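You operate a simulated robot arm through the tools that you are given. There is no shell and no other tool.

The job below is to be done with a simulated robot arm. You get a single attempt, and the scene is never put back.

TASK
Put the tripped LIGHTS breaker switch back on with the power off.
Fine: in this order: red main switch to OFF, open the cabinet, flip that breaker switch up, shut the cabinet, main switch to ON, press reset.

The check looks at the end state, three seconds after you hand in, the way a careful person would. Anything else that was tipped, shoved, dropped, spilled or broken makes it a failure.

THE ROBOT
A 6-joint arm with a two-finger gripper, fixed in place. Base frame: the origin is at the foot of the arm, x ahead of it, y to its left, z up. Units: mm, rad, N and s.
Its first joint turns from -2.897 to 2.897 rad. Payload 3.43 kg.
The TCP is the grasp point between the finger pads, 20 mm short of the fingertips. In the tool frame z runs along the fingers and y along their closing line. The gripper opens to 190 mm. The gripper's body begins 248 mm behind the TCP.
Orientation is that of the tool frame in the base frame, as a unit quaternion [x, y, z, w]. With the fingers straight down and closing along the base's y, the tool's x points along the base's -x, its y along +y and its z along -z.

THE INTERFACE
- The arm moves only by the tool nudge_tool. Its argument "targets" is a list of rows, each an object of numbers (a shift or turn left out is 0, a gripper value left out holds the last): "x", "y", "z": the shift along the tool's x, y, z in cm; "rx", "ry", "rz": the turn, a rotation vector about the tool's x, y, z in rad. In form: [{"x": .., "y": .., "z": .., "rx": .., "ry": .., "rz": ..}, ...]. A call has 1 to 20 rows; each row is the pose to reach, as a shift and turn from the pose commanded when the call began, along the tool's axes at that moment. "gripper" is the closure in counts, from 0 (fully open) to 255 (shut), set as the call begins (left out, the last holds). A row lasts 0.2 s, in which the tool goes at most 50 mm and 0.15 rad; a call with a longer step from one row to the next is refused whole, and so is a gripper value outside its range. A pose out of reach is approached as far as the arm can. The call stops where the force on the tool passes 90 N (or 10 N more than at its start, if that is more) or the arm is blocked; 0.2 s more then pass. The fingers move at their own pace (about 153 mm/s each) and stop on an object; they squeeze with about 38 N. The grip force told is the motor's: it shows also when the fingers shut on nothing. Time passes only in rows, and 0.2 s behind the last, so rows that repeat a pose let the fingers close. The reply holds the time, the measured pose of the TCP, the force on the tool along the base axes, the opening and the grip force, in the units named above and with some noise, with the torque about the TCP (base axes, N m) and any sound that the robot's microphone picked up, and new pictures: "pictures" is both (left out), scene, wrist or none.
- Cameras (640 x 400 px; columns grow to the right, rows downward): "scene" is fixed at [57.4, 504.3, 1257.1]; the picture's right is [-0.53, -0.85, 0.00], its down [-0.33, 0.21, -0.92] and it looks along [0.78, -0.49, -0.39] (base axes); focal length 214 px, centre (320, 200). "wrist" rides on the gripper at [70, -8, -288] in the tool frame; the picture's right is [0.12, 0.99, 0.00], its down [-0.96, 0.12, -0.25] and it looks along [-0.25, 0.03, 0.97] (tool axes); focal length 261 px, centre (320, 200). There is no depth. A picture from a camera that has moved, and an enlarged one, comes with that camera's place and axes in the base frame and with its lens. The place of the scene camera against the robot may be out by one fixed shift of up to 25 mm in any direction.
- raise_lower(by): slides the trunk up (or, below 0, down) by that many mm; the arm rides with it, the base frame stays. It gives what a move gives, with no picture.
- zoom(camera, box): a new picture of the part [left, top, right, bottom] of that camera's present view, enlarged. The clock stands still meanwhile.
- finish_job(): hands the job in; it is judged then, once.

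Places have to be worked out from the pictures, the camera data and where the tool is seen. Open the gripper and draw the arm clear of the work before you hand the job in, unless the task says otherwise.

The tools are called after "Emit:" by a JSON object that holds its "op" and its "data". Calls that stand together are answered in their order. nudge_tool: Moves the arm, as the interface text tells. Its arguments: {"type":"object","properties":{"targets":{"type":"array","items":{"type":"object","properties":{"x":{"type":"number"},"y":{"type":"number"},"z":{"type":"number"},"rx":{"type":"number"},"ry":{"type":"number"},"rz":{"type":"number"}}}},"gripper":{"type":"number"},"pictures":{"type":"string","enum":["both","scene","wrist","none"]}},"required":["targets"]} The other tools are called the same way: raise_lower (by) slides the trunk up or down; zoom (camera, box) takes an enlarged picture of a part of a camera's view; finish_job () hands the job in.

At the start:

```text
clock: 0.0
eef_pos: [624.4, -0.3, 1369.7]
orientation: [0.0, 1.0, 0.0, 0.0]
force: [0.0, -0.8, -1.2]
torque: [0.03, 0.0, 0.01]
gripper_width: 190.3
gripper_force: 0.1
trunk travel left (down, up): [-75.0, 365.0]
```

scene: 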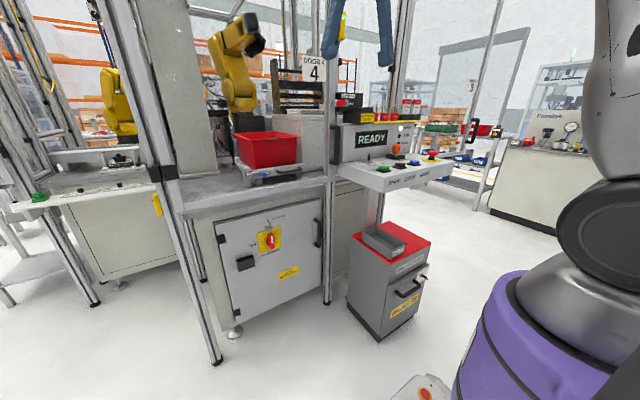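
wrist: 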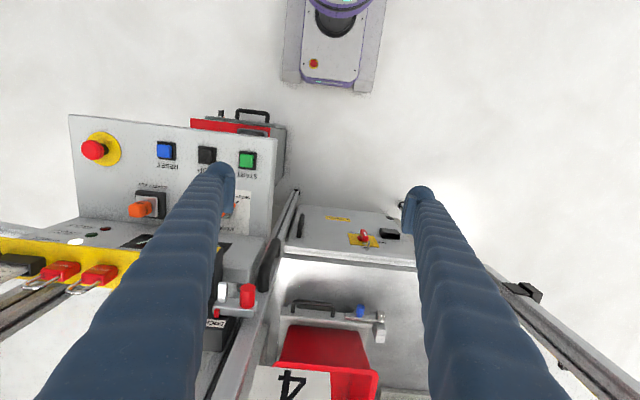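

I start by looking closer at the cabinet, the main switch and the control console before moving anything.

Emit:
{"op": "zoom", "data": {"camera": "scene", "box": [190, 180, 350, 350]}}

Emit:
{"op": "zoom", "data": {"camera": "scene", "box": [320, 80, 480, 200]}}

Emit:
{"op": "zoom", "data": {"camera": "wrist", "box": [270, 180, 430, 280]}}

Emit:
{"op": "zoom", "data": {"camera": "wrist", "box": [60, 90, 310, 250]}}

```text
2.35 times, centred on (270, 265) of scene
camera zoom: at [57.4, 504.3, 1257.1], right [-0.53, -0.85, 0.0], down [-0.33, 0.21, -0.92], along [0.78, -0.49, -0.39], focal length 505 px, centre (438, 47)
```

zoom: 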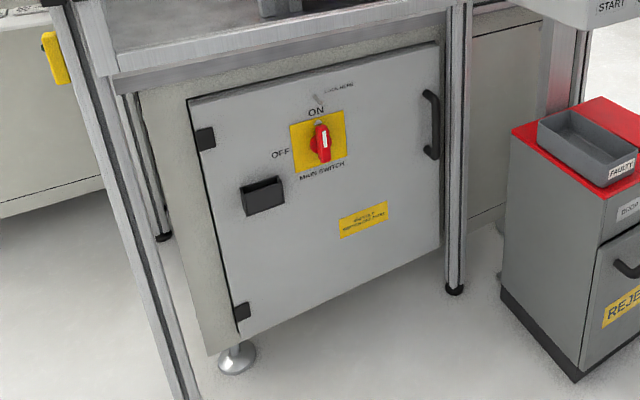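

```text
3.33 times, centred on (400, 140) of scene
camera zoom: at [57.4, 504.3, 1257.1], right [-0.53, -0.85, 0.0], down [-0.33, 0.21, -0.92], along [0.78, -0.49, -0.39], focal length 715 px, centre (53, 400)
```

zoom: 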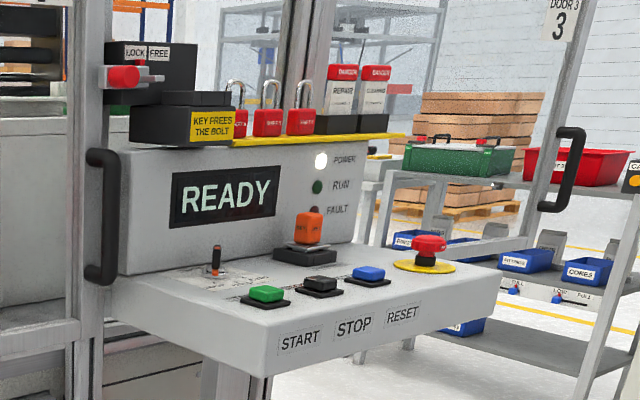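

```text
4.00 times, centred on (350, 230) of wrist
camera zoom: at [553.1, -8.8, 1657.8], right [-0.12, 0.99, 0.0], down [0.96, 0.12, 0.25], along [0.25, 0.03, -0.97], focal length 1043 px, centre (200, 80)
```

zoom: 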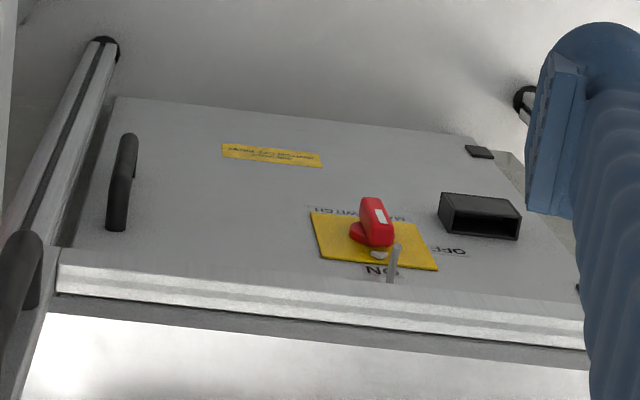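

```text
2.50 times, centred on (185, 170) of wrist
camera zoom: at [553.1, -8.8, 1657.8], right [-0.12, 0.99, 0.0], down [0.96, 0.12, 0.25], along [0.25, 0.03, -0.97], focal length 652 px, centre (658, 275)
```

zoom: 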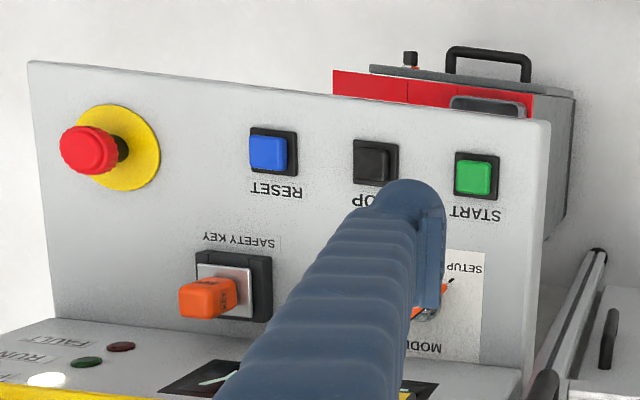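

The switch looks to be near (970, 230, 640) on a door facing the robot, with the handle on the -y side and the hinges on the +y side. The RESET button is near (638, -360, 1045). I tilt the tool forward while lowering it and shifting left, clear of the console, and stop halfway to look.

Emit:
{"op": "nudge_tool", "data": {"targets": [{"x": -0.6, "y": 0.8, "z": 2.0, "ry": -0.08}, {"x": -1.2, "y": 1.6, "z": 4.0, "ry": -0.16}, {"x": -1.8, "y": 2.4, "z": 6.0, "ry": -0.24}, {"x": -2.4, "y": 3.2, "z": 8.0, "ry": -0.32}, {"x": -3.0, "y": 4.0, "z": 10.0, "ry": -0.4}, {"x": -3.6, "y": 4.8, "z": 12.0, "ry": -0.48}, {"x": -4.2, "y": 5.6, "z": 14.0, "ry": -0.56}, {"x": -4.8, "y": 6.4, "z": 16.0, "ry": -0.64}, {"x": -5.4, "y": 7.2, "z": 18.0, "ry": -0.72}, {"x": -6.0, "y": 8.0, "z": 20.0, "ry": -0.8}], "gripper": 0}}

```text
clock: 2.2
eef_pos: [682.6, 79.7, 1168.4]
orientation: [0.0, 0.921, 0.001, 0.389]
force: [0.3, 0.5, 1.0]
torque: [0.03, 0.01, 0.04]
gripper_width: 189.9
gripper_force: 0.1
trunk travel left (down, up): [-75.0, 365.0]
camera wrist: at [426.6, 70.7, 1319.7], right [-0.08, 0.99, -0.08], down [0.49, 0.11, 0.86], along [0.87, 0.03, -0.5], focal length 261 px, centre (320, 200)
```

scene: 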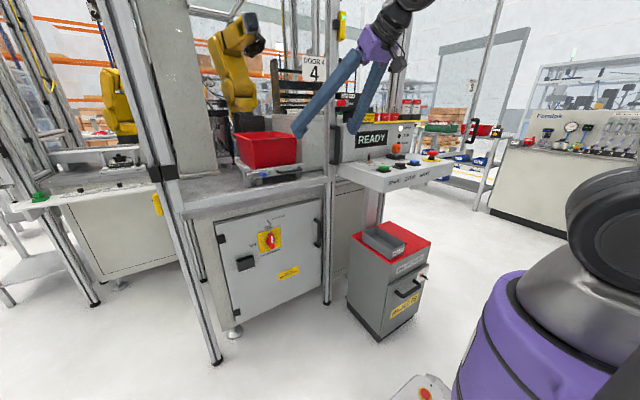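
wrist: 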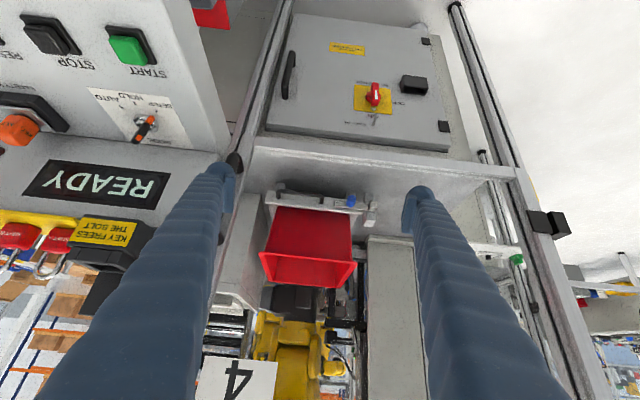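

The tilt went well and the wrist camera now shows the door; triangulating the two wrist views puts the switch plate at about (977, 228, 611). I continue down to a horizontal tool in front of the door, staying about 190 mm off it.

Emit:
{"op": "nudge_tool", "data": {"targets": [{"x": 1.854, "y": 0.752, "z": 2.651, "ry": -0.0482}, {"x": 3.708, "y": 1.504, "z": 5.302, "ry": -0.0964}, {"x": 5.562, "y": 2.256, "z": 7.953, "ry": -0.1446}, {"x": 7.416, "y": 3.008, "z": 10.604, "ry": -0.1928}, {"x": 9.27, "y": 3.76, "z": 13.255, "ry": -0.241}, {"x": 11.124, "y": 4.512, "z": 15.906, "ry": -0.2892}, {"x": 12.978, "y": 5.264, "z": 18.557, "ry": -0.3374}, {"x": 14.832, "y": 6.016, "z": 21.208, "ry": -0.3856}, {"x": 16.686, "y": 6.768, "z": 23.859, "ry": -0.4338}, {"x": 18.54, "y": 7.52, "z": 26.51, "ry": -0.482}, {"x": 20.394, "y": 8.272, "z": 29.161, "ry": -0.5302}, {"x": 22.248, "y": 9.024, "z": 31.812, "ry": -0.5784}, {"x": 24.102, "y": 9.776, "z": 34.463, "ry": -0.6266}, {"x": 25.956, "y": 10.528, "z": 37.114, "ry": -0.6748}, {"x": 27.81, "y": 11.28, "z": 39.765, "ry": -0.723}, {"x": 29.664, "y": 12.032, "z": 42.416, "ry": -0.7712}]}}

```text
clock: 5.3
eef_pos: [885.4, 102.1, 874.9]
orientation: [-0.067, 0.708, -0.082, 0.698]
force: [0.5, 0.5, 1.3]
torque: [0.0, 0.35, -0.07]
gripper_width: 190.0
gripper_force: 0.1
out of reach, approached as far as the arm can: row 4, 5, 6, 7, 8, 9, 10, 11, 12, 13, 14, 15
trunk travel left (down, up): [-75.0, 365.0]
stopped in row 15: the force on the tool passed its limit at 158 N (the readings are from after the stop); the commanded pose is now the measured one
camera wrist: at [595.8, 85.1, 811.8], right [0.02, 0.95, -0.32], down [-0.23, 0.32, 0.92], along [0.97, 0.06, 0.22], focal length 261 px, centre (320, 200)
```

scene: 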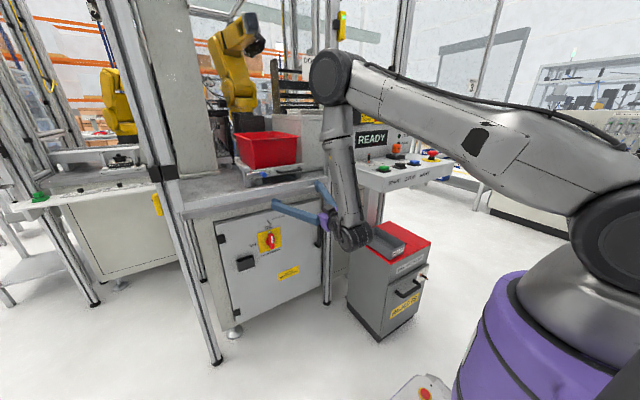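
wrist: 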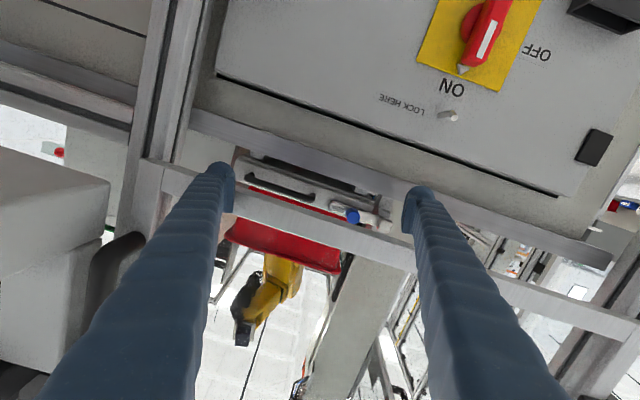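

The move ran out of reach and stopped on a contact; the tool is rolled about 0.2 rad and sits at (885, 102, 875), near the table's front edge. I'll zoom in to see what was touched before I back off.

Emit:
{"op": "zoom", "data": {"camera": "scene", "box": [230, 150, 390, 270]}}

Emit:
{"op": "zoom", "data": {"camera": "wrist", "box": [180, 80, 460, 280]}}

Emit:
{"op": "zoom", "data": {"camera": "scene", "box": [290, 40, 450, 200]}}

```text
3.33 times, centred on (310, 210) of scene
camera zoom: at [57.4, 504.3, 1257.1], right [-0.53, -0.85, 0.0], down [-0.33, 0.21, -0.92], along [0.78, -0.49, -0.39], focal length 715 px, centre (353, 167)
```

zoom: 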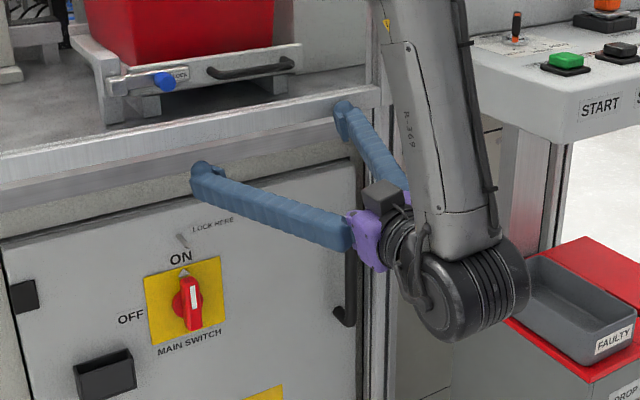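

```text
2.00 times, centred on (320, 180) of wrist
camera zoom: at [595.8, 85.1, 811.8], right [0.02, 0.95, -0.32], down [-0.23, 0.32, 0.92], along [0.97, 0.06, 0.22], focal length 521 px, centre (320, 240)
```

zoom: 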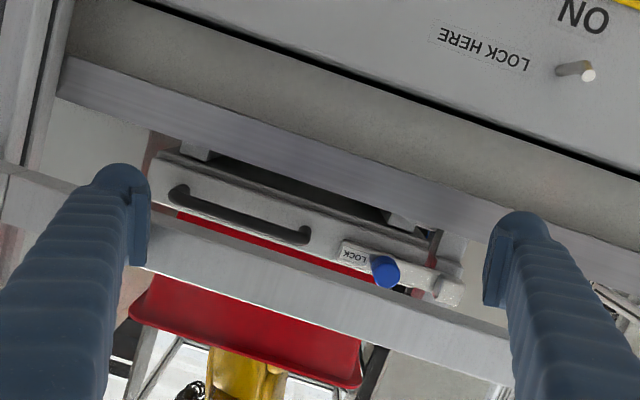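

```text
2.50 times, centred on (370, 120) of scene
camera zoom: at [57.4, 504.3, 1257.1], right [-0.53, -0.85, 0.0], down [-0.33, 0.21, -0.92], along [0.78, -0.49, -0.39], focal length 536 px, centre (195, 400)
```

zoom: 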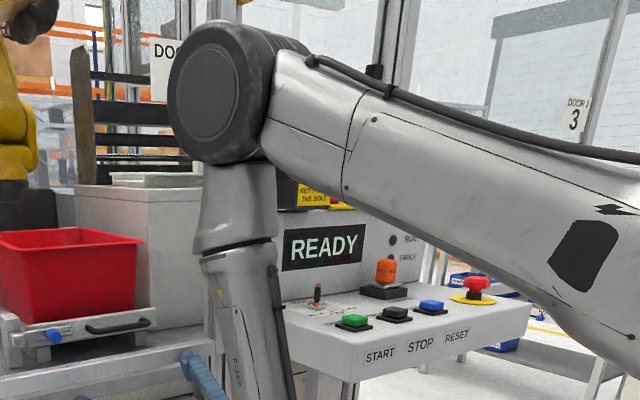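

The open fingertips had met the table's front profile, at about x = 905, and nothing appears to have moved. I back straight off it by 60 mm and take out the roll.

Emit:
{"op": "nudge_tool", "data": {"targets": [{"z": -2.0}, {"z": -4.0}, {"z": -6.0}, {"z": -6.0, "rz": 0.07, "rx": -0.007, "ry": -0.005}, {"z": -6.0, "rz": 0.14, "rx": -0.014, "ry": -0.01}, {"z": -6.0, "rz": 0.21, "rx": -0.02, "ry": -0.016}]}}

```text
clock: 6.7
eef_pos: [838.6, 82.8, 878.4]
orientation: [-0.077, 0.71, -0.094, 0.693]
force: [-0.6, -0.3, 0.4]
torque: [0.04, 0.01, -0.02]
gripper_width: 190.1
gripper_force: 0.0
out of reach, approached as far as the arm can: row 1, 2, 3, 4, 5, 6
trunk travel left (down, up): [-75.0, 365.0]
camera wrist: at [548.5, 65.4, 819.4], right [0.02, 0.94, -0.35], down [-0.22, 0.35, 0.91], along [0.98, 0.06, 0.21], focal length 261 px, centre (320, 200)
```

scene: 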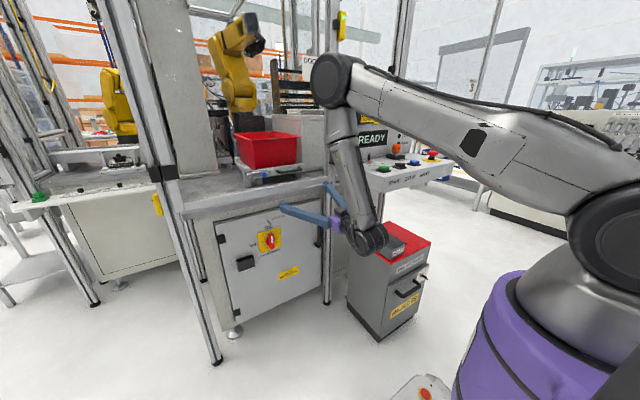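
wrist: 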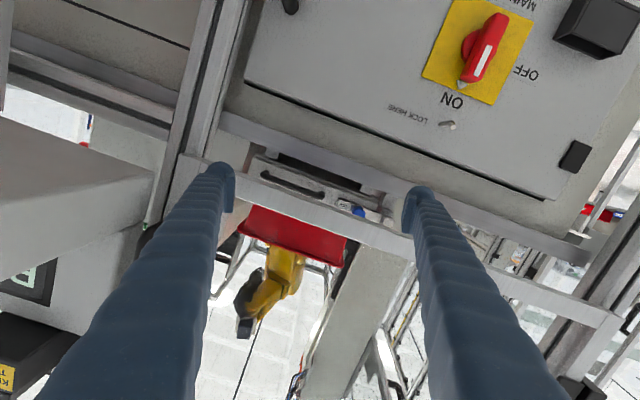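

The arm is still at a fold limit (the wrist is too near the shoulder), so it couldn't come back fully or unroll. Moving down takes the wrist away from the shoulder, so I go 15 cm along tool x (down), clear in front of the door.

Emit:
{"op": "nudge_tool", "data": {"targets": [{"x": 2.0}, {"x": 4.0}, {"x": 6.0}, {"x": 8.0}, {"x": 10.0}, {"x": 12.0}, {"x": 14.0}, {"x": 15.0}, {"x": 15.0}]}}

```text
clock: 8.7
eef_pos: [846.8, 63.5, 734.8]
orientation: [-0.075, 0.713, -0.108, 0.689]
force: [-0.4, 0.1, 0.3]
torque: [-0.01, -0.01, -0.01]
gripper_width: 190.2
gripper_force: 0.1
out of reach, approached as far as the arm can: row 3, 4, 5, 6, 7, 8, 9
trunk travel left (down, up): [-75.0, 365.0]
camera wrist: at [555.1, 51.0, 677.7], right [0.03, 0.93, -0.37], down [-0.2, 0.37, 0.91], along [0.98, 0.04, 0.2], focal length 261 px, centre (320, 200)
```

scene: 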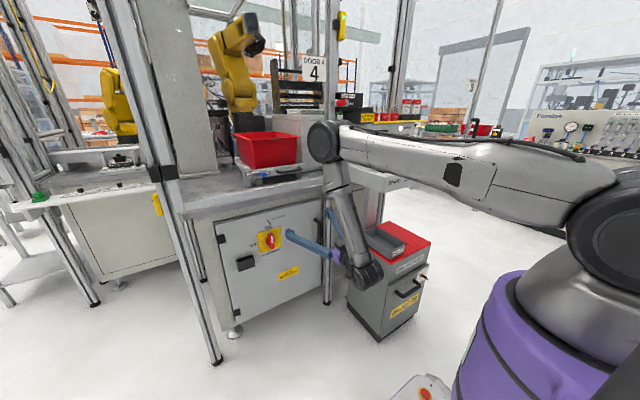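
wrist: 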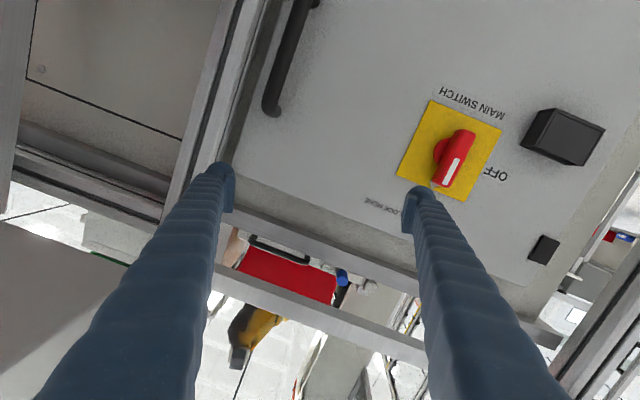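

It is still flagged out of reach, with the tool rolled about 0.26 rad; I think the wrist bend is at its limit because the forearm points back toward the base. Raising the trunk makes the forearm hang straighter, and the fingertips at x≈867 are clear of the table edge, so I raise it 280 mm.

Emit:
{"op": "raise_lower", "data": {"by": 280}}

```text
clock: 11.5
eef_pos: [846.7, 63.1, 1014.2]
orientation: [-0.077, 0.713, -0.107, 0.689]
force: [-0.8, -0.6, 1.0]
torque: [0.01, 0.01, 0.03]
gripper_width: 190.0
gripper_force: 0.1
trunk travel left (down, up): [-355.0, 85.0]
```

The trunk is up and the TCP is at z=1014. I now go down about 220 mm and left about 65 mm; the resulting orientation will show whether the arm is back inside its limits.

Emit:
{"op": "nudge_tool", "data": {"targets": [{"x": 1.667, "y": 1.0}, {"x": 3.333, "y": 2.0}, {"x": 5.0, "y": 3.0}, {"x": 6.667, "y": 4.0}, {"x": 8.333, "y": 5.0}, {"x": 10.0, "y": 6.0}, {"x": 11.667, "y": 7.0}, {"x": 13.333, "y": 8.0}, {"x": 15.0, "y": 9.0}, {"x": 16.667, "y": 10.0}, {"x": 18.333, "y": 11.0}, {"x": 20.0, "y": 12.0}, {"x": 20.0, "y": 12.0}]}}

```text
clock: 14.3
eef_pos: [852.1, 122.2, 788.6]
orientation: [-0.083, 0.712, -0.11, 0.689]
force: [-0.1, -0.9, -0.2]
torque: [0.0, -0.01, -0.01]
gripper_width: 189.7
gripper_force: 0.1
out of reach, approached as far as the arm can: row 4, 5, 6, 7, 8, 9, 10, 11, 12, 13
trunk travel left (down, up): [-355.0, 85.0]
camera wrist: at [561.5, 107.6, 731.3], right [0.03, 0.92, -0.38], down [-0.21, 0.38, 0.9], along [0.98, 0.05, 0.2], focal length 261 px, centre (320, 200)
```

scene: 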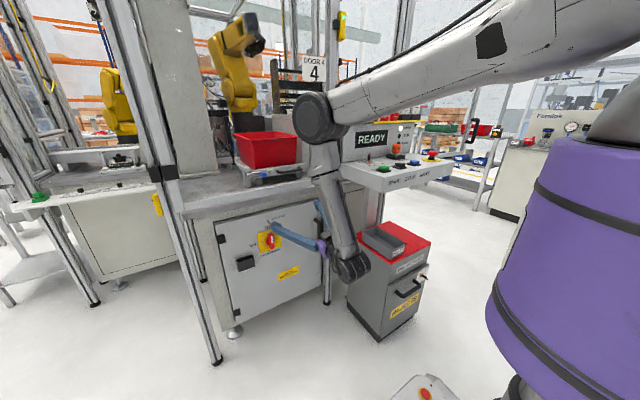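
wrist: 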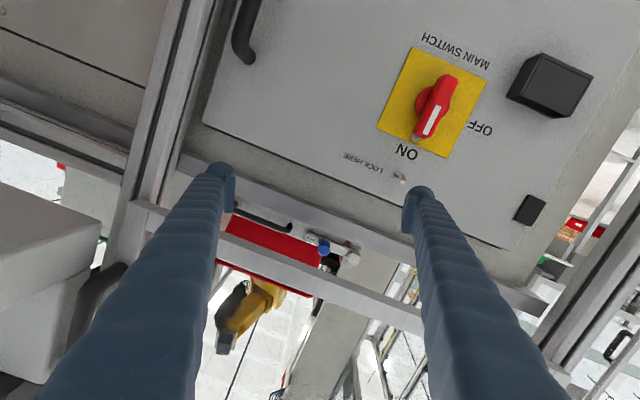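

The reached position is close to the command, but the roll stays off by about 0.26 rad, close to π − 2.897. That suggests the last wrist joint is at its limit and that rolling the other way is free, so I go down in front of the door and roll the tool by -2.88 rad, which also puts the camera upright.

Emit:
{"op": "nudge_tool", "data": {"targets": [{"x": 1.555, "y": 0.95, "z": -0.1, "rz": -0.144}, {"x": 3.11, "y": 1.9, "z": -0.2, "rz": -0.288}, {"x": 4.665, "y": 2.86, "z": -0.3, "rz": -0.432}, {"x": 6.22, "y": 3.81, "z": -0.4, "rz": -0.576}, {"x": 7.775, "y": 4.76, "z": -0.5, "rz": -0.72}, {"x": 9.33, "y": 5.71, "z": -0.6, "rz": -0.864}, {"x": 10.885, "y": 6.67, "z": -0.7, "rz": -1.008}, {"x": 12.44, "y": 7.62, "z": -0.78, "rz": -1.152}, {"x": 12.44, "y": 7.62, "z": -0.78, "rz": -1.296}, {"x": 12.44, "y": 7.62, "z": -0.78, "rz": -1.44}, {"x": 12.44, "y": 7.62, "z": -0.78, "rz": -1.584}, {"x": 12.44, "y": 7.62, "z": -0.78, "rz": -1.728}, {"x": 12.44, "y": 7.62, "z": -0.78, "rz": -1.872}, {"x": 12.44, "y": 7.62, "z": -0.78, "rz": -2.016}, {"x": 12.44, "y": 7.62, "z": -0.78, "rz": -2.16}, {"x": 12.44, "y": 7.62, "z": -0.78, "rz": -2.304}, {"x": 12.44, "y": 7.62, "z": -0.78, "rz": -2.448}, {"x": 12.44, "y": 7.62, "z": -0.78, "rz": -2.592}, {"x": 12.44, "y": 7.62, "z": -0.78, "rz": -2.736}, {"x": 12.44, "y": 7.62, "z": -0.78, "rz": -2.87}]}}

```text
clock: 18.5
eef_pos: [843.7, 166.4, 648.8]
orientation: [0.716, -0.02, 0.697, 0.014]
force: [0.2, 1.1, 0.0]
torque: [0.0, 0.0, 0.01]
gripper_width: 189.9
gripper_force: 0.1
trunk travel left (down, up): [-355.0, 85.0]
camera wrist: at [557.4, 187.7, 728.3], right [-0.05, -0.99, 0.11], down [-0.28, -0.09, -0.96], along [0.96, -0.07, -0.27], focal length 261 px, centre (320, 200)
```

scene: 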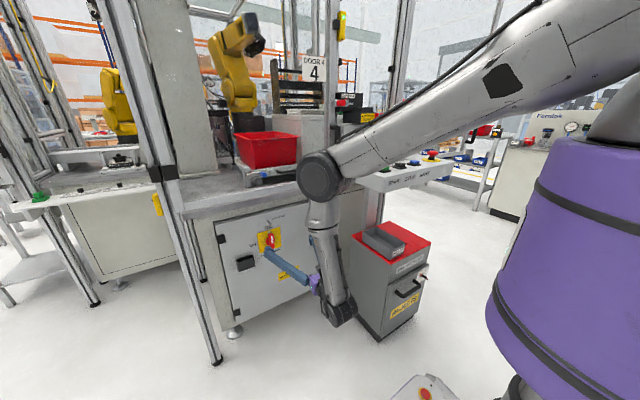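
wrist: 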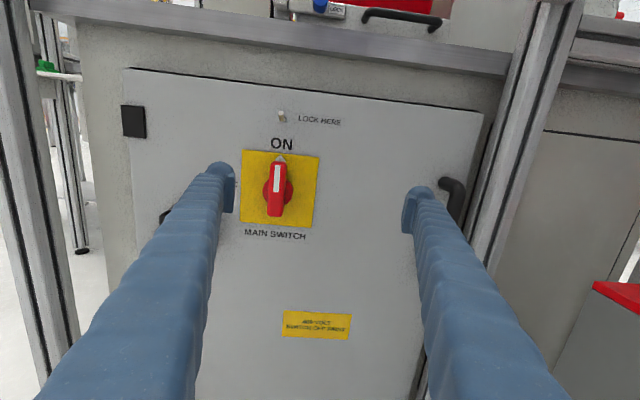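

The roll worked with no reach warning, and the wrist view is now upright with the main switch in sight at ON. I zoom in on the switch and the door for detail.

Emit:
{"op": "zoom", "data": {"camera": "wrist", "box": [220, 90, 380, 250]}}

Emit:
{"op": "zoom", "data": {"camera": "wrist", "box": [380, 60, 640, 320]}}

Emit:
{"op": "zoom", "data": {"camera": "scene", "box": [200, 190, 360, 340]}}

```text
2.50 times, centred on (300, 170) of wrist
camera zoom: at [557.4, 187.7, 728.3], right [-0.05, -0.99, 0.11], down [-0.28, -0.09, -0.96], along [0.96, -0.07, -0.27], focal length 652 px, centre (370, 275)
```

zoom: 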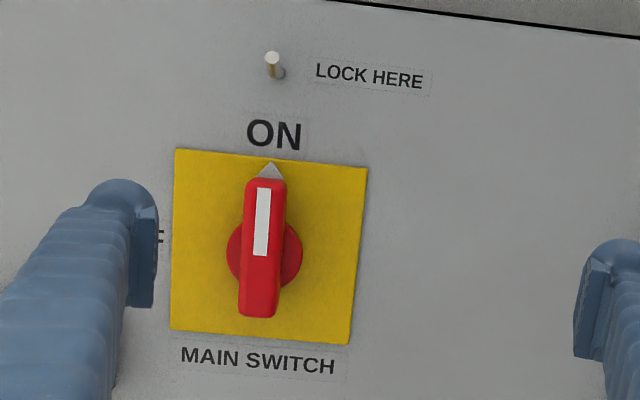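

```text
1.54 times, centred on (510, 190) of wrist
camera zoom: at [557.4, 187.7, 728.3], right [-0.05, -0.99, 0.11], down [-0.28, -0.09, -0.96], along [0.96, -0.07, -0.27], focal length 401 px, centre (28, 215)
```

zoom: 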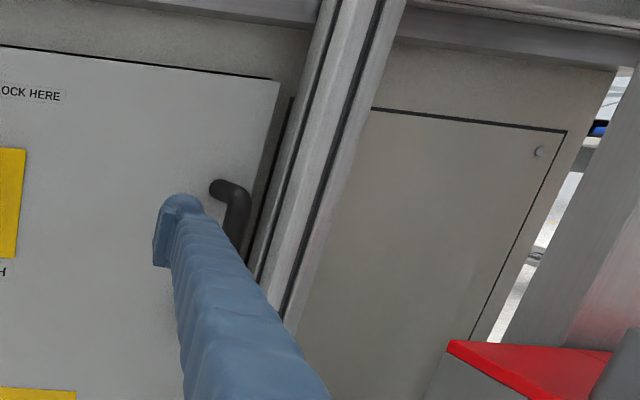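

```text
2.67 times, centred on (280, 265) of scene
camera zoom: at [57.4, 504.3, 1257.1], right [-0.53, -0.85, 0.0], down [-0.33, 0.21, -0.92], along [0.78, -0.49, -0.39], focal length 572 px, centre (427, 27)
```

zoom: 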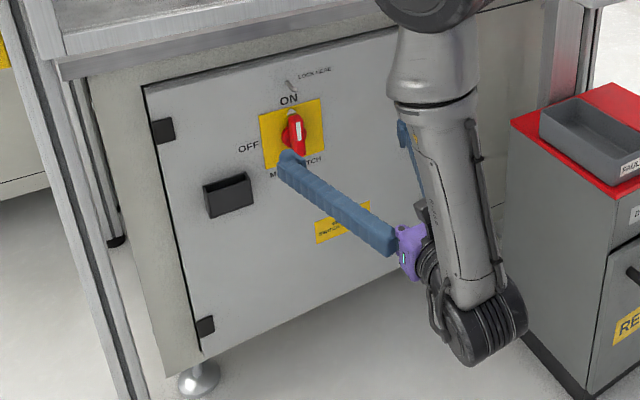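

The three wrist views agree on the switch plate centre at about (977, 230, 620), with the vertical lever's front near x=935. I straighten the tool, line up with the switch axis at x=870 and narrow the fingers to about 60 mm.

Emit:
{"op": "nudge_tool", "data": {"targets": [{"x": -0.95, "y": -2.14, "z": 0.8, "rx": 0.016, "ry": 0.0085, "rz": -0.003}, {"x": -1.9, "y": -4.28, "z": 1.6, "rx": 0.032, "ry": 0.017, "rz": -0.006}, {"x": -2.86, "y": -6.42, "z": 2.39, "rx": 0.048, "ry": 0.0256, "rz": -0.009}, {"x": -2.86, "y": -6.42, "z": 2.39, "rx": 0.048, "ry": 0.0256, "rz": -0.009}], "gripper": 175}}

```text
clock: 19.5
eef_pos: [870.3, 228.6, 632.7]
orientation: [0.71, -0.001, 0.704, 0.0]
force: [-0.3, -0.3, -0.9]
torque: [-0.01, -0.04, 0.0]
gripper_width: 59.6
gripper_force: 0.1
out of reach, approached as far as the arm can: row 3, 4
trunk travel left (down, up): [-355.0, 85.0]
camera wrist: at [581.8, 236.6, 706.5], right [0.0, -0.99, 0.12], down [-0.26, -0.11, -0.96], along [0.97, -0.03, -0.25], focal length 261 px, centre (320, 200)
```

scene: 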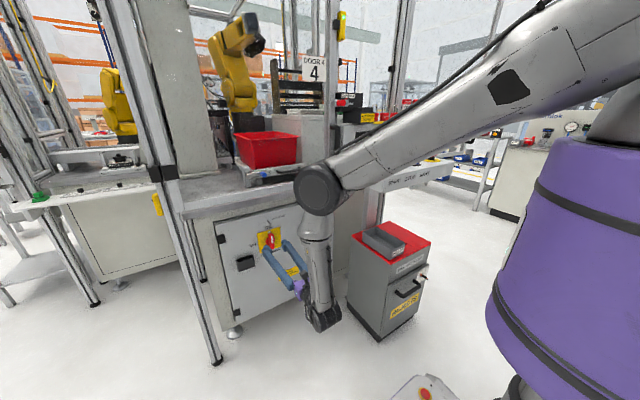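
wrist: 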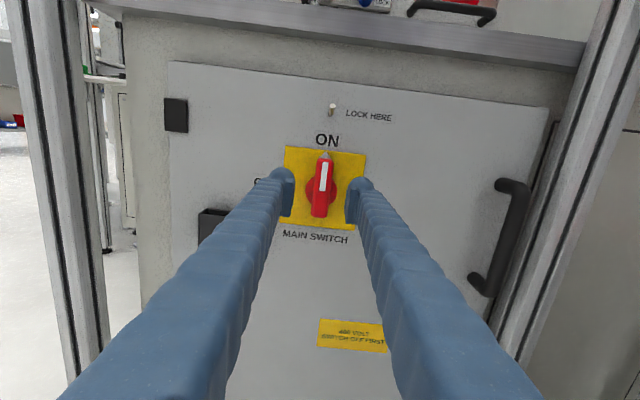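

The tool is now straight, but the height stopped at 632.7 against the 620 wanted, so the trunk is a bit too high for this height. I lower the trunk 120 mm (the path in front of the door is clear with tips at x=890), then bring the tool back up.

Emit:
{"op": "raise_lower", "data": {"by": -120}}

```text
clock: 21.0
eef_pos: [868.8, 228.6, 514.5]
orientation: [0.71, -0.001, 0.705, 0.0]
force: [-0.3, 0.7, -0.4]
torque: [0.0, 0.02, 0.03]
gripper_width: 59.7
gripper_force: 0.1
trunk travel left (down, up): [-235.0, 205.0]
```

Now I bring the tool back up 105 mm to the switch height and look again.

Emit:
{"op": "nudge_tool", "data": {"targets": [{"x": 2.1}, {"x": 4.2}, {"x": 6.3}, {"x": 8.4}, {"x": 10.55}, {"x": 10.55}]}}

Emit:
{"op": "zoom", "data": {"camera": "wrist", "box": [240, 110, 400, 260]}}

```text
clock: 22.4
eef_pos: [871.1, 227.4, 618.3]
orientation: [0.709, -0.001, 0.705, 0.0]
force: [0.1, 0.1, -0.4]
torque: [-0.03, 0.01, -0.01]
gripper_width: 59.5
gripper_force: 0.1
trunk travel left (down, up): [-235.0, 205.0]
camera wrist: at [583.3, 236.4, 691.6], right [0.0, -0.99, 0.12], down [-0.26, -0.11, -0.96], along [0.97, -0.03, -0.25], focal length 261 px, centre (320, 200)
```

scene: 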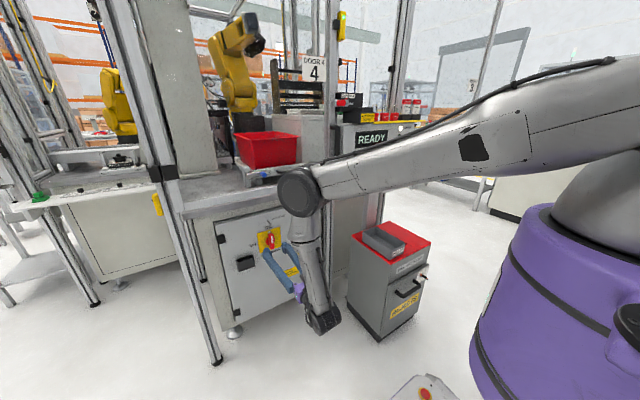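
wrist: 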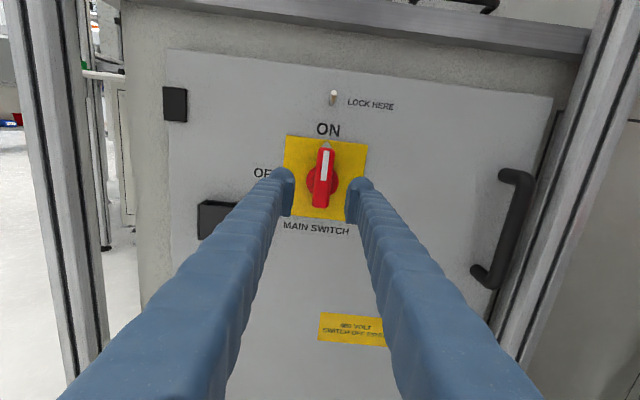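

```text
2.67 times, centred on (320, 185) of wrist
camera zoom: at [583.3, 236.4, 691.6], right [0.0, -0.99, 0.12], down [-0.26, -0.11, -0.96], along [0.97, -0.03, -0.25], focal length 695 px, centre (320, 240)
```

zoom: 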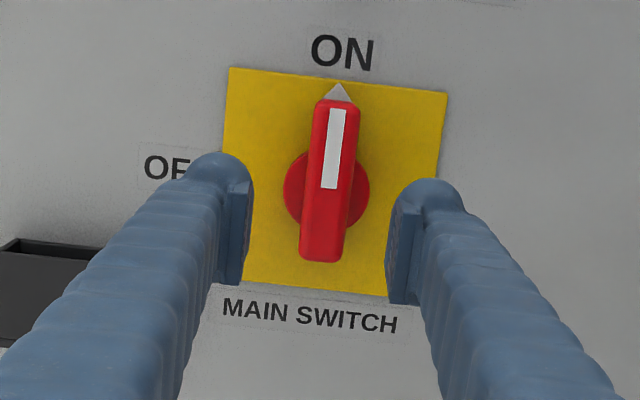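

The knob axis appears at about y=224, z=622, so the tool is within 4 mm of it. I correct that and move forward to TCP x≈925 so the open fingers straddle the lever.

Emit:
{"op": "nudge_tool", "data": {"targets": [{"x": 0.4, "y": 0.34, "z": 1.8}, {"x": 0.4, "y": 0.34, "z": 3.6}, {"x": 0.4, "y": 0.34, "z": 5.4}, {"x": 0.4, "y": 0.34, "z": 5.4}]}}

Emit:
{"op": "zoom", "data": {"camera": "wrist", "box": [240, 110, 400, 260]}}

Emit:
{"op": "zoom", "data": {"camera": "scene", "box": [230, 210, 320, 290]}}

```text
clock: 23.4
eef_pos: [925.3, 224.5, 623.8]
orientation: [0.71, -0.001, 0.704, 0.0]
force: [-1.6, -0.5, -1.0]
torque: [0.04, -0.01, 0.05]
gripper_width: 59.6
gripper_force: 0.1
trunk travel left (down, up): [-235.0, 205.0]
camera wrist: at [637.4, 232.9, 696.3], right [0.0, -0.99, 0.12], down [-0.26, -0.11, -0.96], along [0.97, -0.03, -0.25], focal length 261 px, centre (320, 200)
```

scene: 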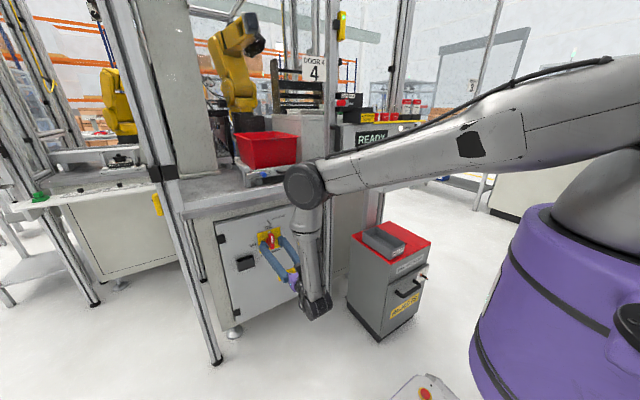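
wrist: 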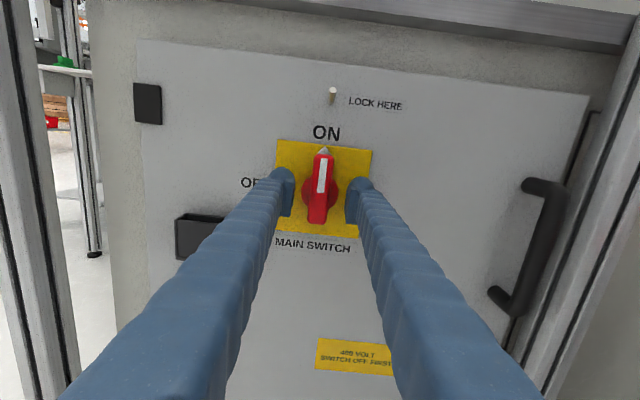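

```text
2.67 times, centred on (320, 185) of wrist
camera zoom: at [637.4, 232.9, 696.3], right [0.0, -0.99, 0.12], down [-0.26, -0.11, -0.96], along [0.97, -0.03, -0.25], focal length 695 px, centre (320, 240)
```

zoom: 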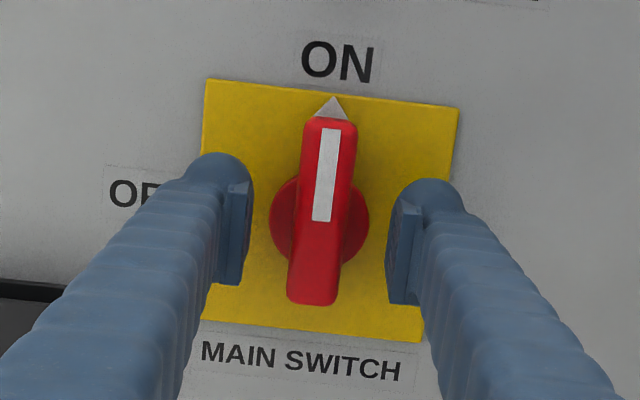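

```text
5.00 times, centred on (275, 250) of scene
camera zoom: at [57.4, 504.3, 1257.1], right [-0.53, -0.85, 0.0], down [-0.33, 0.21, -0.92], along [0.78, -0.49, -0.39], focal length 1072 px, centre (545, -50)
```

zoom: 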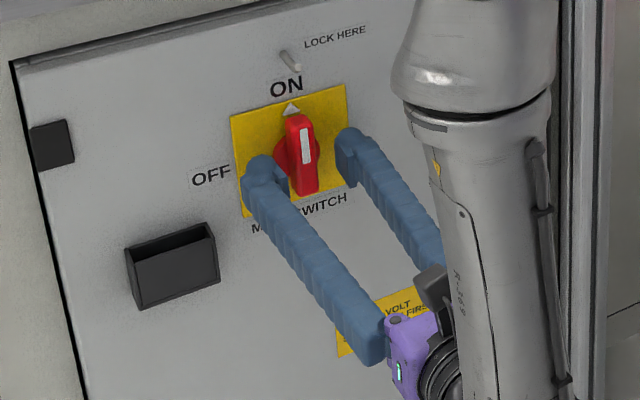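

The fingers straddle the lever, tips at about x=945 and lever centred between them. I go 10 mm deeper and then close on it.

Emit:
{"op": "nudge_tool", "data": {"targets": [{"z": 0.5}, {"z": 1.0}, {"z": 1.0}], "pictures": "none"}}

Emit:
{"op": "nudge_tool", "data": {"targets": [{"z": 0.0}, {"z": 0.0}, {"z": 0.0}], "gripper": 255}}

Emit:
{"op": "zoom", "data": {"camera": "wrist", "box": [240, 110, 400, 260]}}

```text
clock: 24.2
eef_pos: [934.6, 225.2, 621.1]
orientation: [0.71, -0.001, 0.704, 0.0]
force: [0.3, 0.2, -0.5]
torque: [-0.01, 0.02, -0.01]
gripper_width: 59.6
gripper_force: 0.0
trunk travel left (down, up): [-235.0, 205.0]
```

```text
clock: 25.0
eef_pos: [935.7, 225.5, 620.6]
orientation: [0.71, -0.001, 0.704, -0.001]
force: [0.2, -1.5, -0.9]
torque: [-0.12, -0.03, 0.0]
gripper_width: 23.0
gripper_force: 44.6
trunk travel left (down, up): [-235.0, 205.0]
camera wrist: at [647.2, 233.2, 695.4], right [0.0, -0.99, 0.12], down [-0.26, -0.11, -0.96], along [0.97, -0.03, -0.25], focal length 261 px, centre (320, 200)
```

scene: 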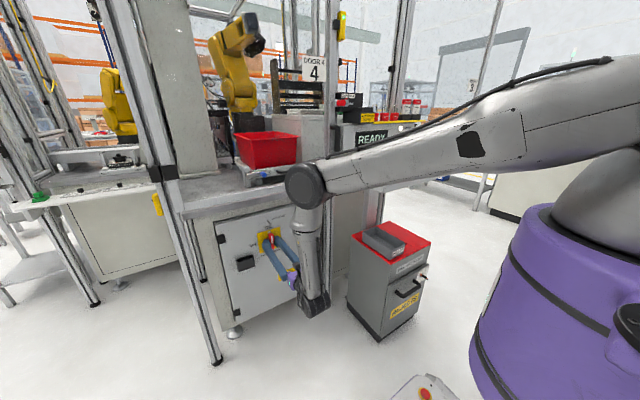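
wrist: 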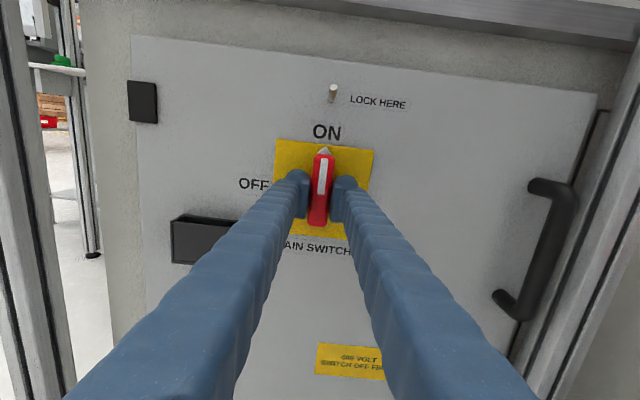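

```text
2.67 times, centred on (320, 185) of wrist
camera zoom: at [647.2, 233.2, 695.4], right [0.0, -0.99, 0.12], down [-0.26, -0.11, -0.96], along [0.97, -0.03, -0.25], focal length 695 px, centre (320, 240)
```

zoom: 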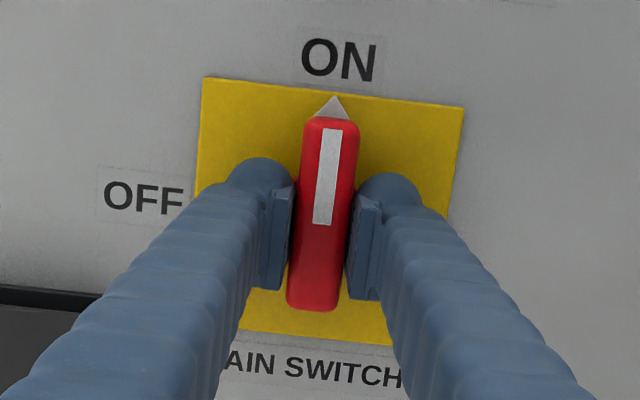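

The lever is gripped (23 mm wide, almost no side load). I turn it counter-clockwise toward OFF, first by 0.52 rad, to check that it follows.

Emit:
{"op": "nudge_tool", "data": {"targets": [{"rz": -0.13}, {"rz": -0.26}, {"rz": -0.39}, {"rz": -0.52}, {"rz": -0.52}], "pictures": "wrist"}}

```text
clock: 26.2
eef_pos: [934.3, 226.2, 621.2]
orientation: [0.686, 0.182, 0.68, 0.181]
force: [4.8, 7.0, -2.6]
torque: [-0.01, 0.32, -0.17]
gripper_width: 23.0
gripper_force: 44.7
trunk travel left (down, up): [-235.0, 205.0]
camera wrist: at [646.7, 267.7, 681.8], right [0.01, -0.8, 0.6], down [-0.25, -0.58, -0.78], along [0.97, -0.15, -0.21], focal length 261 px, centre (320, 200)
```

wrist: 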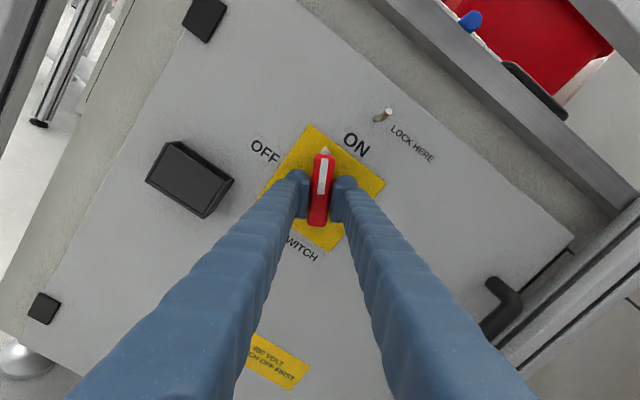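

The lever is turning with the gripper, with only a few newtons of side force. I finish the quarter turn to OFF (another 1.05 rad).

Emit:
{"op": "nudge_tool", "data": {"targets": [{"rz": -0.13}, {"rz": -0.26}, {"rz": -0.39}, {"rz": -0.52}, {"rz": -0.65}, {"rz": -0.78}, {"rz": -0.91}, {"rz": -1.05}, {"rz": -1.05}], "pictures": "wrist"}}

Emit:
{"op": "zoom", "data": {"camera": "scene", "box": [230, 210, 320, 290]}}

```text
clock: 28.2
eef_pos: [934.3, 226.6, 620.1]
orientation: [0.502, 0.503, 0.498, 0.497]
force: [8.3, 28.7, -14.1]
torque: [0.05, 0.07, -0.25]
gripper_width: 22.9
gripper_force: 44.9
trunk travel left (down, up): [-235.0, 205.0]
camera wrist: at [645.9, 296.1, 615.3], right [0.01, 0.12, 0.99], down [-0.24, -0.96, 0.12], along [0.97, -0.24, 0.02], focal length 261 px, centre (320, 200)
```

wrist: 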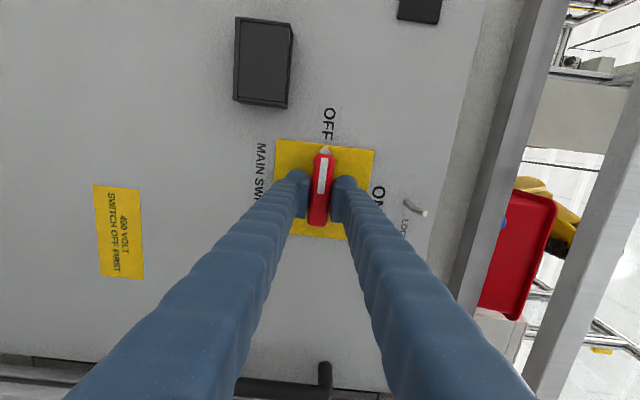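

```text
5.00 times, centred on (275, 250) of scene
camera zoom: at [57.4, 504.3, 1257.1], right [-0.53, -0.85, 0.0], down [-0.33, 0.21, -0.92], along [0.78, -0.49, -0.39], focal length 1072 px, centre (545, -50)
```

zoom: 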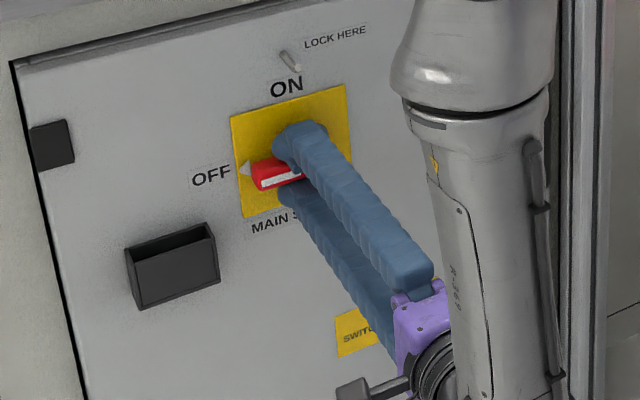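

The pointer now shows OFF. I open the fingers to about 60 mm, wait, then draw straight back from the switch.

Emit:
{"op": "nudge_tool", "data": {"targets": [{"z": 0.0}, {"z": 0.0}, {"z": -2.0}, {"z": -4.0}, {"z": -6.0}, {"z": -8.0}, {"z": -8.0}], "gripper": 175}}

Emit:
{"op": "zoom", "data": {"camera": "wrist", "box": [240, 110, 400, 260]}}

Emit:
{"op": "zoom", "data": {"camera": "scene", "box": [320, 100, 460, 200]}}

```text
clock: 29.8
eef_pos: [853.8, 225.4, 623.6]
orientation: [0.503, 0.501, 0.498, 0.498]
force: [-0.6, 0.4, 0.1]
torque: [0.01, -0.01, -0.03]
gripper_width: 59.5
gripper_force: 0.0
trunk travel left (down, up): [-235.0, 205.0]
camera wrist: at [566.2, 295.5, 617.8], right [0.01, 0.12, 0.99], down [-0.25, -0.96, 0.11], along [0.97, -0.25, 0.02], focal length 261 px, centre (320, 200)
```

scene: 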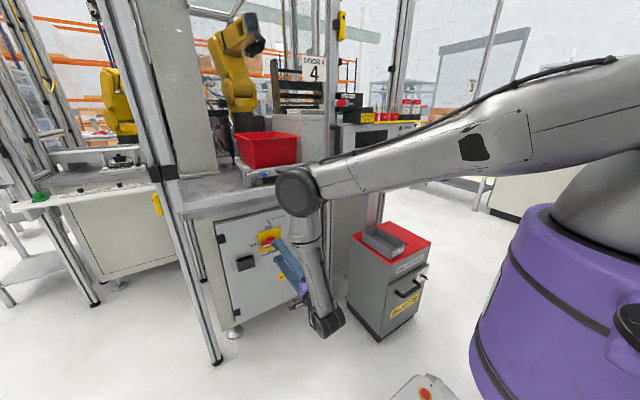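
wrist: 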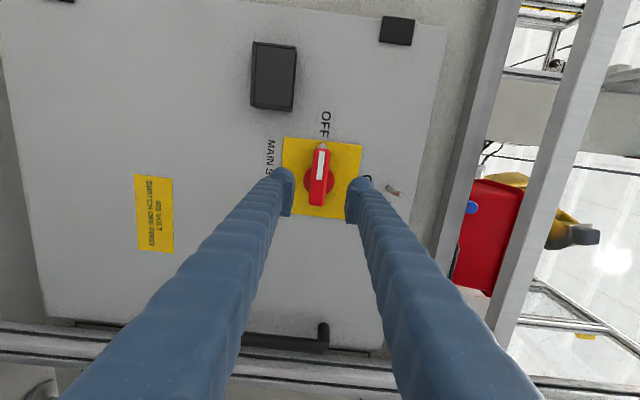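

```text
2.67 times, centred on (320, 185) of wrist
camera zoom: at [566.2, 295.5, 617.8], right [0.01, 0.12, 0.99], down [-0.25, -0.96, 0.11], along [0.97, -0.25, 0.02], focal length 695 px, centre (320, 240)
```

zoom: 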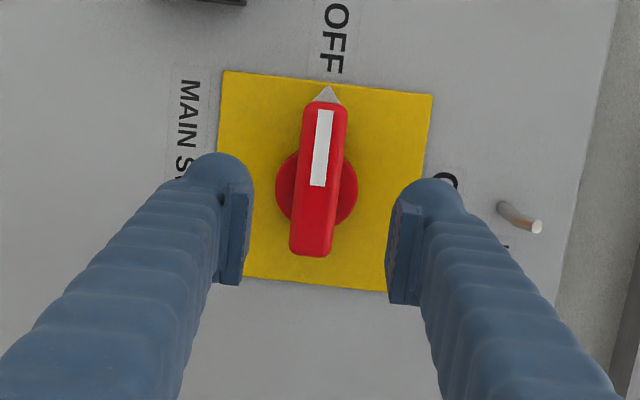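

```text
4.00 times, centred on (390, 150) of scene
camera zoom: at [57.4, 504.3, 1257.1], right [-0.53, -0.85, 0.0], down [-0.33, 0.21, -0.92], along [0.78, -0.49, -0.39], focal length 858 px, centre (40, 400)
```

zoom: 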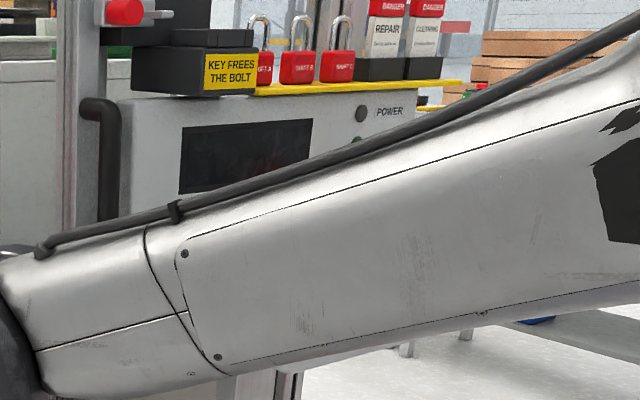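

The main switch is OFF: the pointer is on OFF, the console screen is dark and the POWER lamp is out. I roll the tool back a quarter turn so the fingers close horizontally, ready for the vertical door handle, which I place at about (936, -49), z 500–660.

Emit:
{"op": "nudge_tool", "data": {"targets": [{"rz": 0.143}, {"rz": 0.286}, {"rz": 0.429}, {"rz": 0.572}, {"rz": 0.715}, {"rz": 0.858}, {"rz": 1.0}, {"rz": 1.143}, {"rz": 1.286}, {"rz": 1.429}, {"rz": 1.571}], "pictures": "wrist"}}

Emit:
{"op": "zoom", "data": {"camera": "wrist", "box": [440, 100, 640, 300]}}

```text
clock: 32.2
eef_pos: [854.4, 224.8, 622.5]
orientation: [0.71, -0.002, 0.704, -0.002]
force: [-0.7, 0.0, 0.3]
torque: [0.0, -0.04, 0.0]
gripper_width: 59.7
gripper_force: 0.1
trunk travel left (down, up): [-235.0, 205.0]
camera wrist: at [566.6, 232.6, 696.1], right [0.0, -0.99, 0.11], down [-0.26, -0.11, -0.96], along [0.97, -0.03, -0.25], focal length 261 px, centre (320, 200)
```

wrist: 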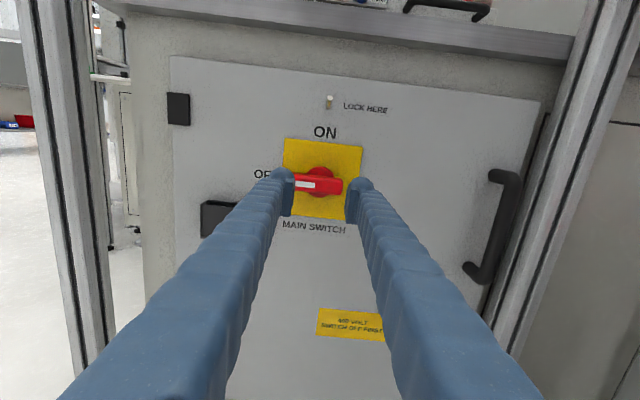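

```text
2.00 times, centred on (540, 200) of wrist
camera zoom: at [566.6, 232.6, 696.1], right [0.0, -0.99, 0.11], down [-0.26, -0.11, -0.96], along [0.97, -0.03, -0.25], focal length 521 px, centre (-120, 200)
```

zoom: 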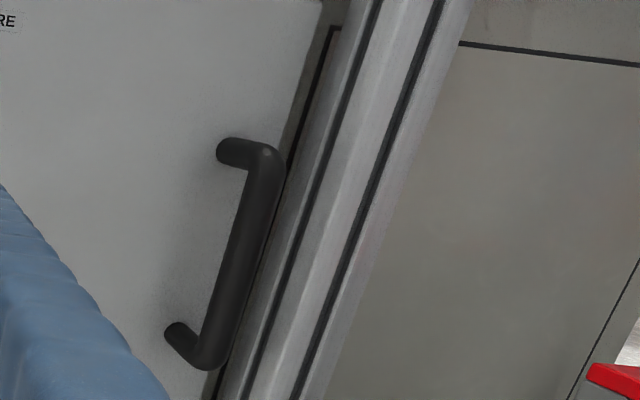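

The handle's upright bar is clear at about (936, -50, 588 mid), roughly 22 mm thick, with the frame post just to its right. I move to a pre-grasp 70 mm short of it, yawed 25° to the right, so the wrist and elbow stay away from the console.

Emit:
{"op": "nudge_tool", "data": {"targets": [{"x": -0.4, "y": 2.45, "z": 0.19, "rx": -0.0436}, {"x": -0.8, "y": 4.9, "z": 0.38, "rx": -0.0872}, {"x": -1.2, "y": 7.35, "z": 0.57, "rx": -0.1308}, {"x": -1.6, "y": 9.8, "z": 0.76, "rx": -0.1744}, {"x": -2.0, "y": 12.25, "z": 0.95, "rx": -0.218}, {"x": -2.4, "y": 14.7, "z": 1.14, "rx": -0.2616}, {"x": -2.8, "y": 17.15, "z": 1.33, "rx": -0.3052}, {"x": -3.2, "y": 19.6, "z": 1.52, "rx": -0.3488}, {"x": -3.6, "y": 22.05, "z": 1.71, "rx": -0.3924}, {"x": -3.8, "y": 24.45, "z": 1.88, "rx": -0.436}, {"x": -3.8, "y": 24.45, "z": 1.88, "rx": -0.436}]}}

```text
clock: 34.6
eef_pos: [872.2, -21.2, 583.7]
orientation: [0.694, -0.153, 0.687, 0.152]
force: [1.1, -0.2, 0.3]
torque: [0.01, 0.01, 0.0]
gripper_width: 59.5
gripper_force: 0.0
trunk travel left (down, up): [-235.0, 205.0]
camera wrist: at [614.9, 108.8, 657.7], right [-0.42, -0.9, 0.12], down [-0.28, 0.0, -0.96], along [0.86, -0.44, -0.25], focal length 261 px, centre (320, 200)
```

scene: 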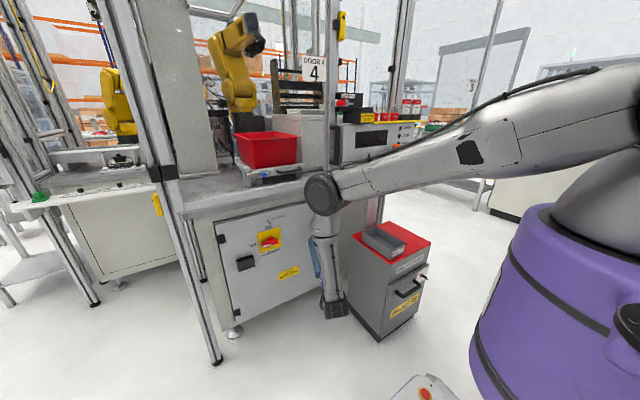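
wrist: 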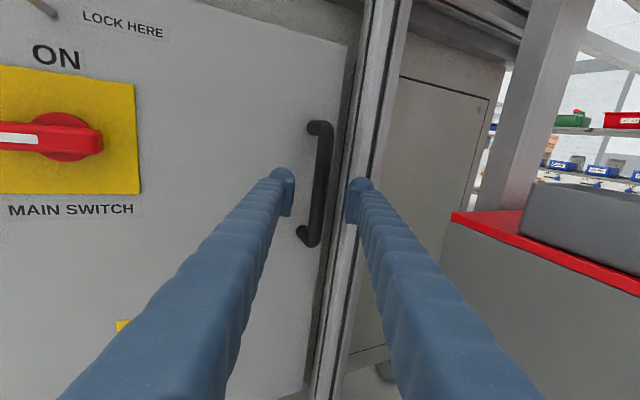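

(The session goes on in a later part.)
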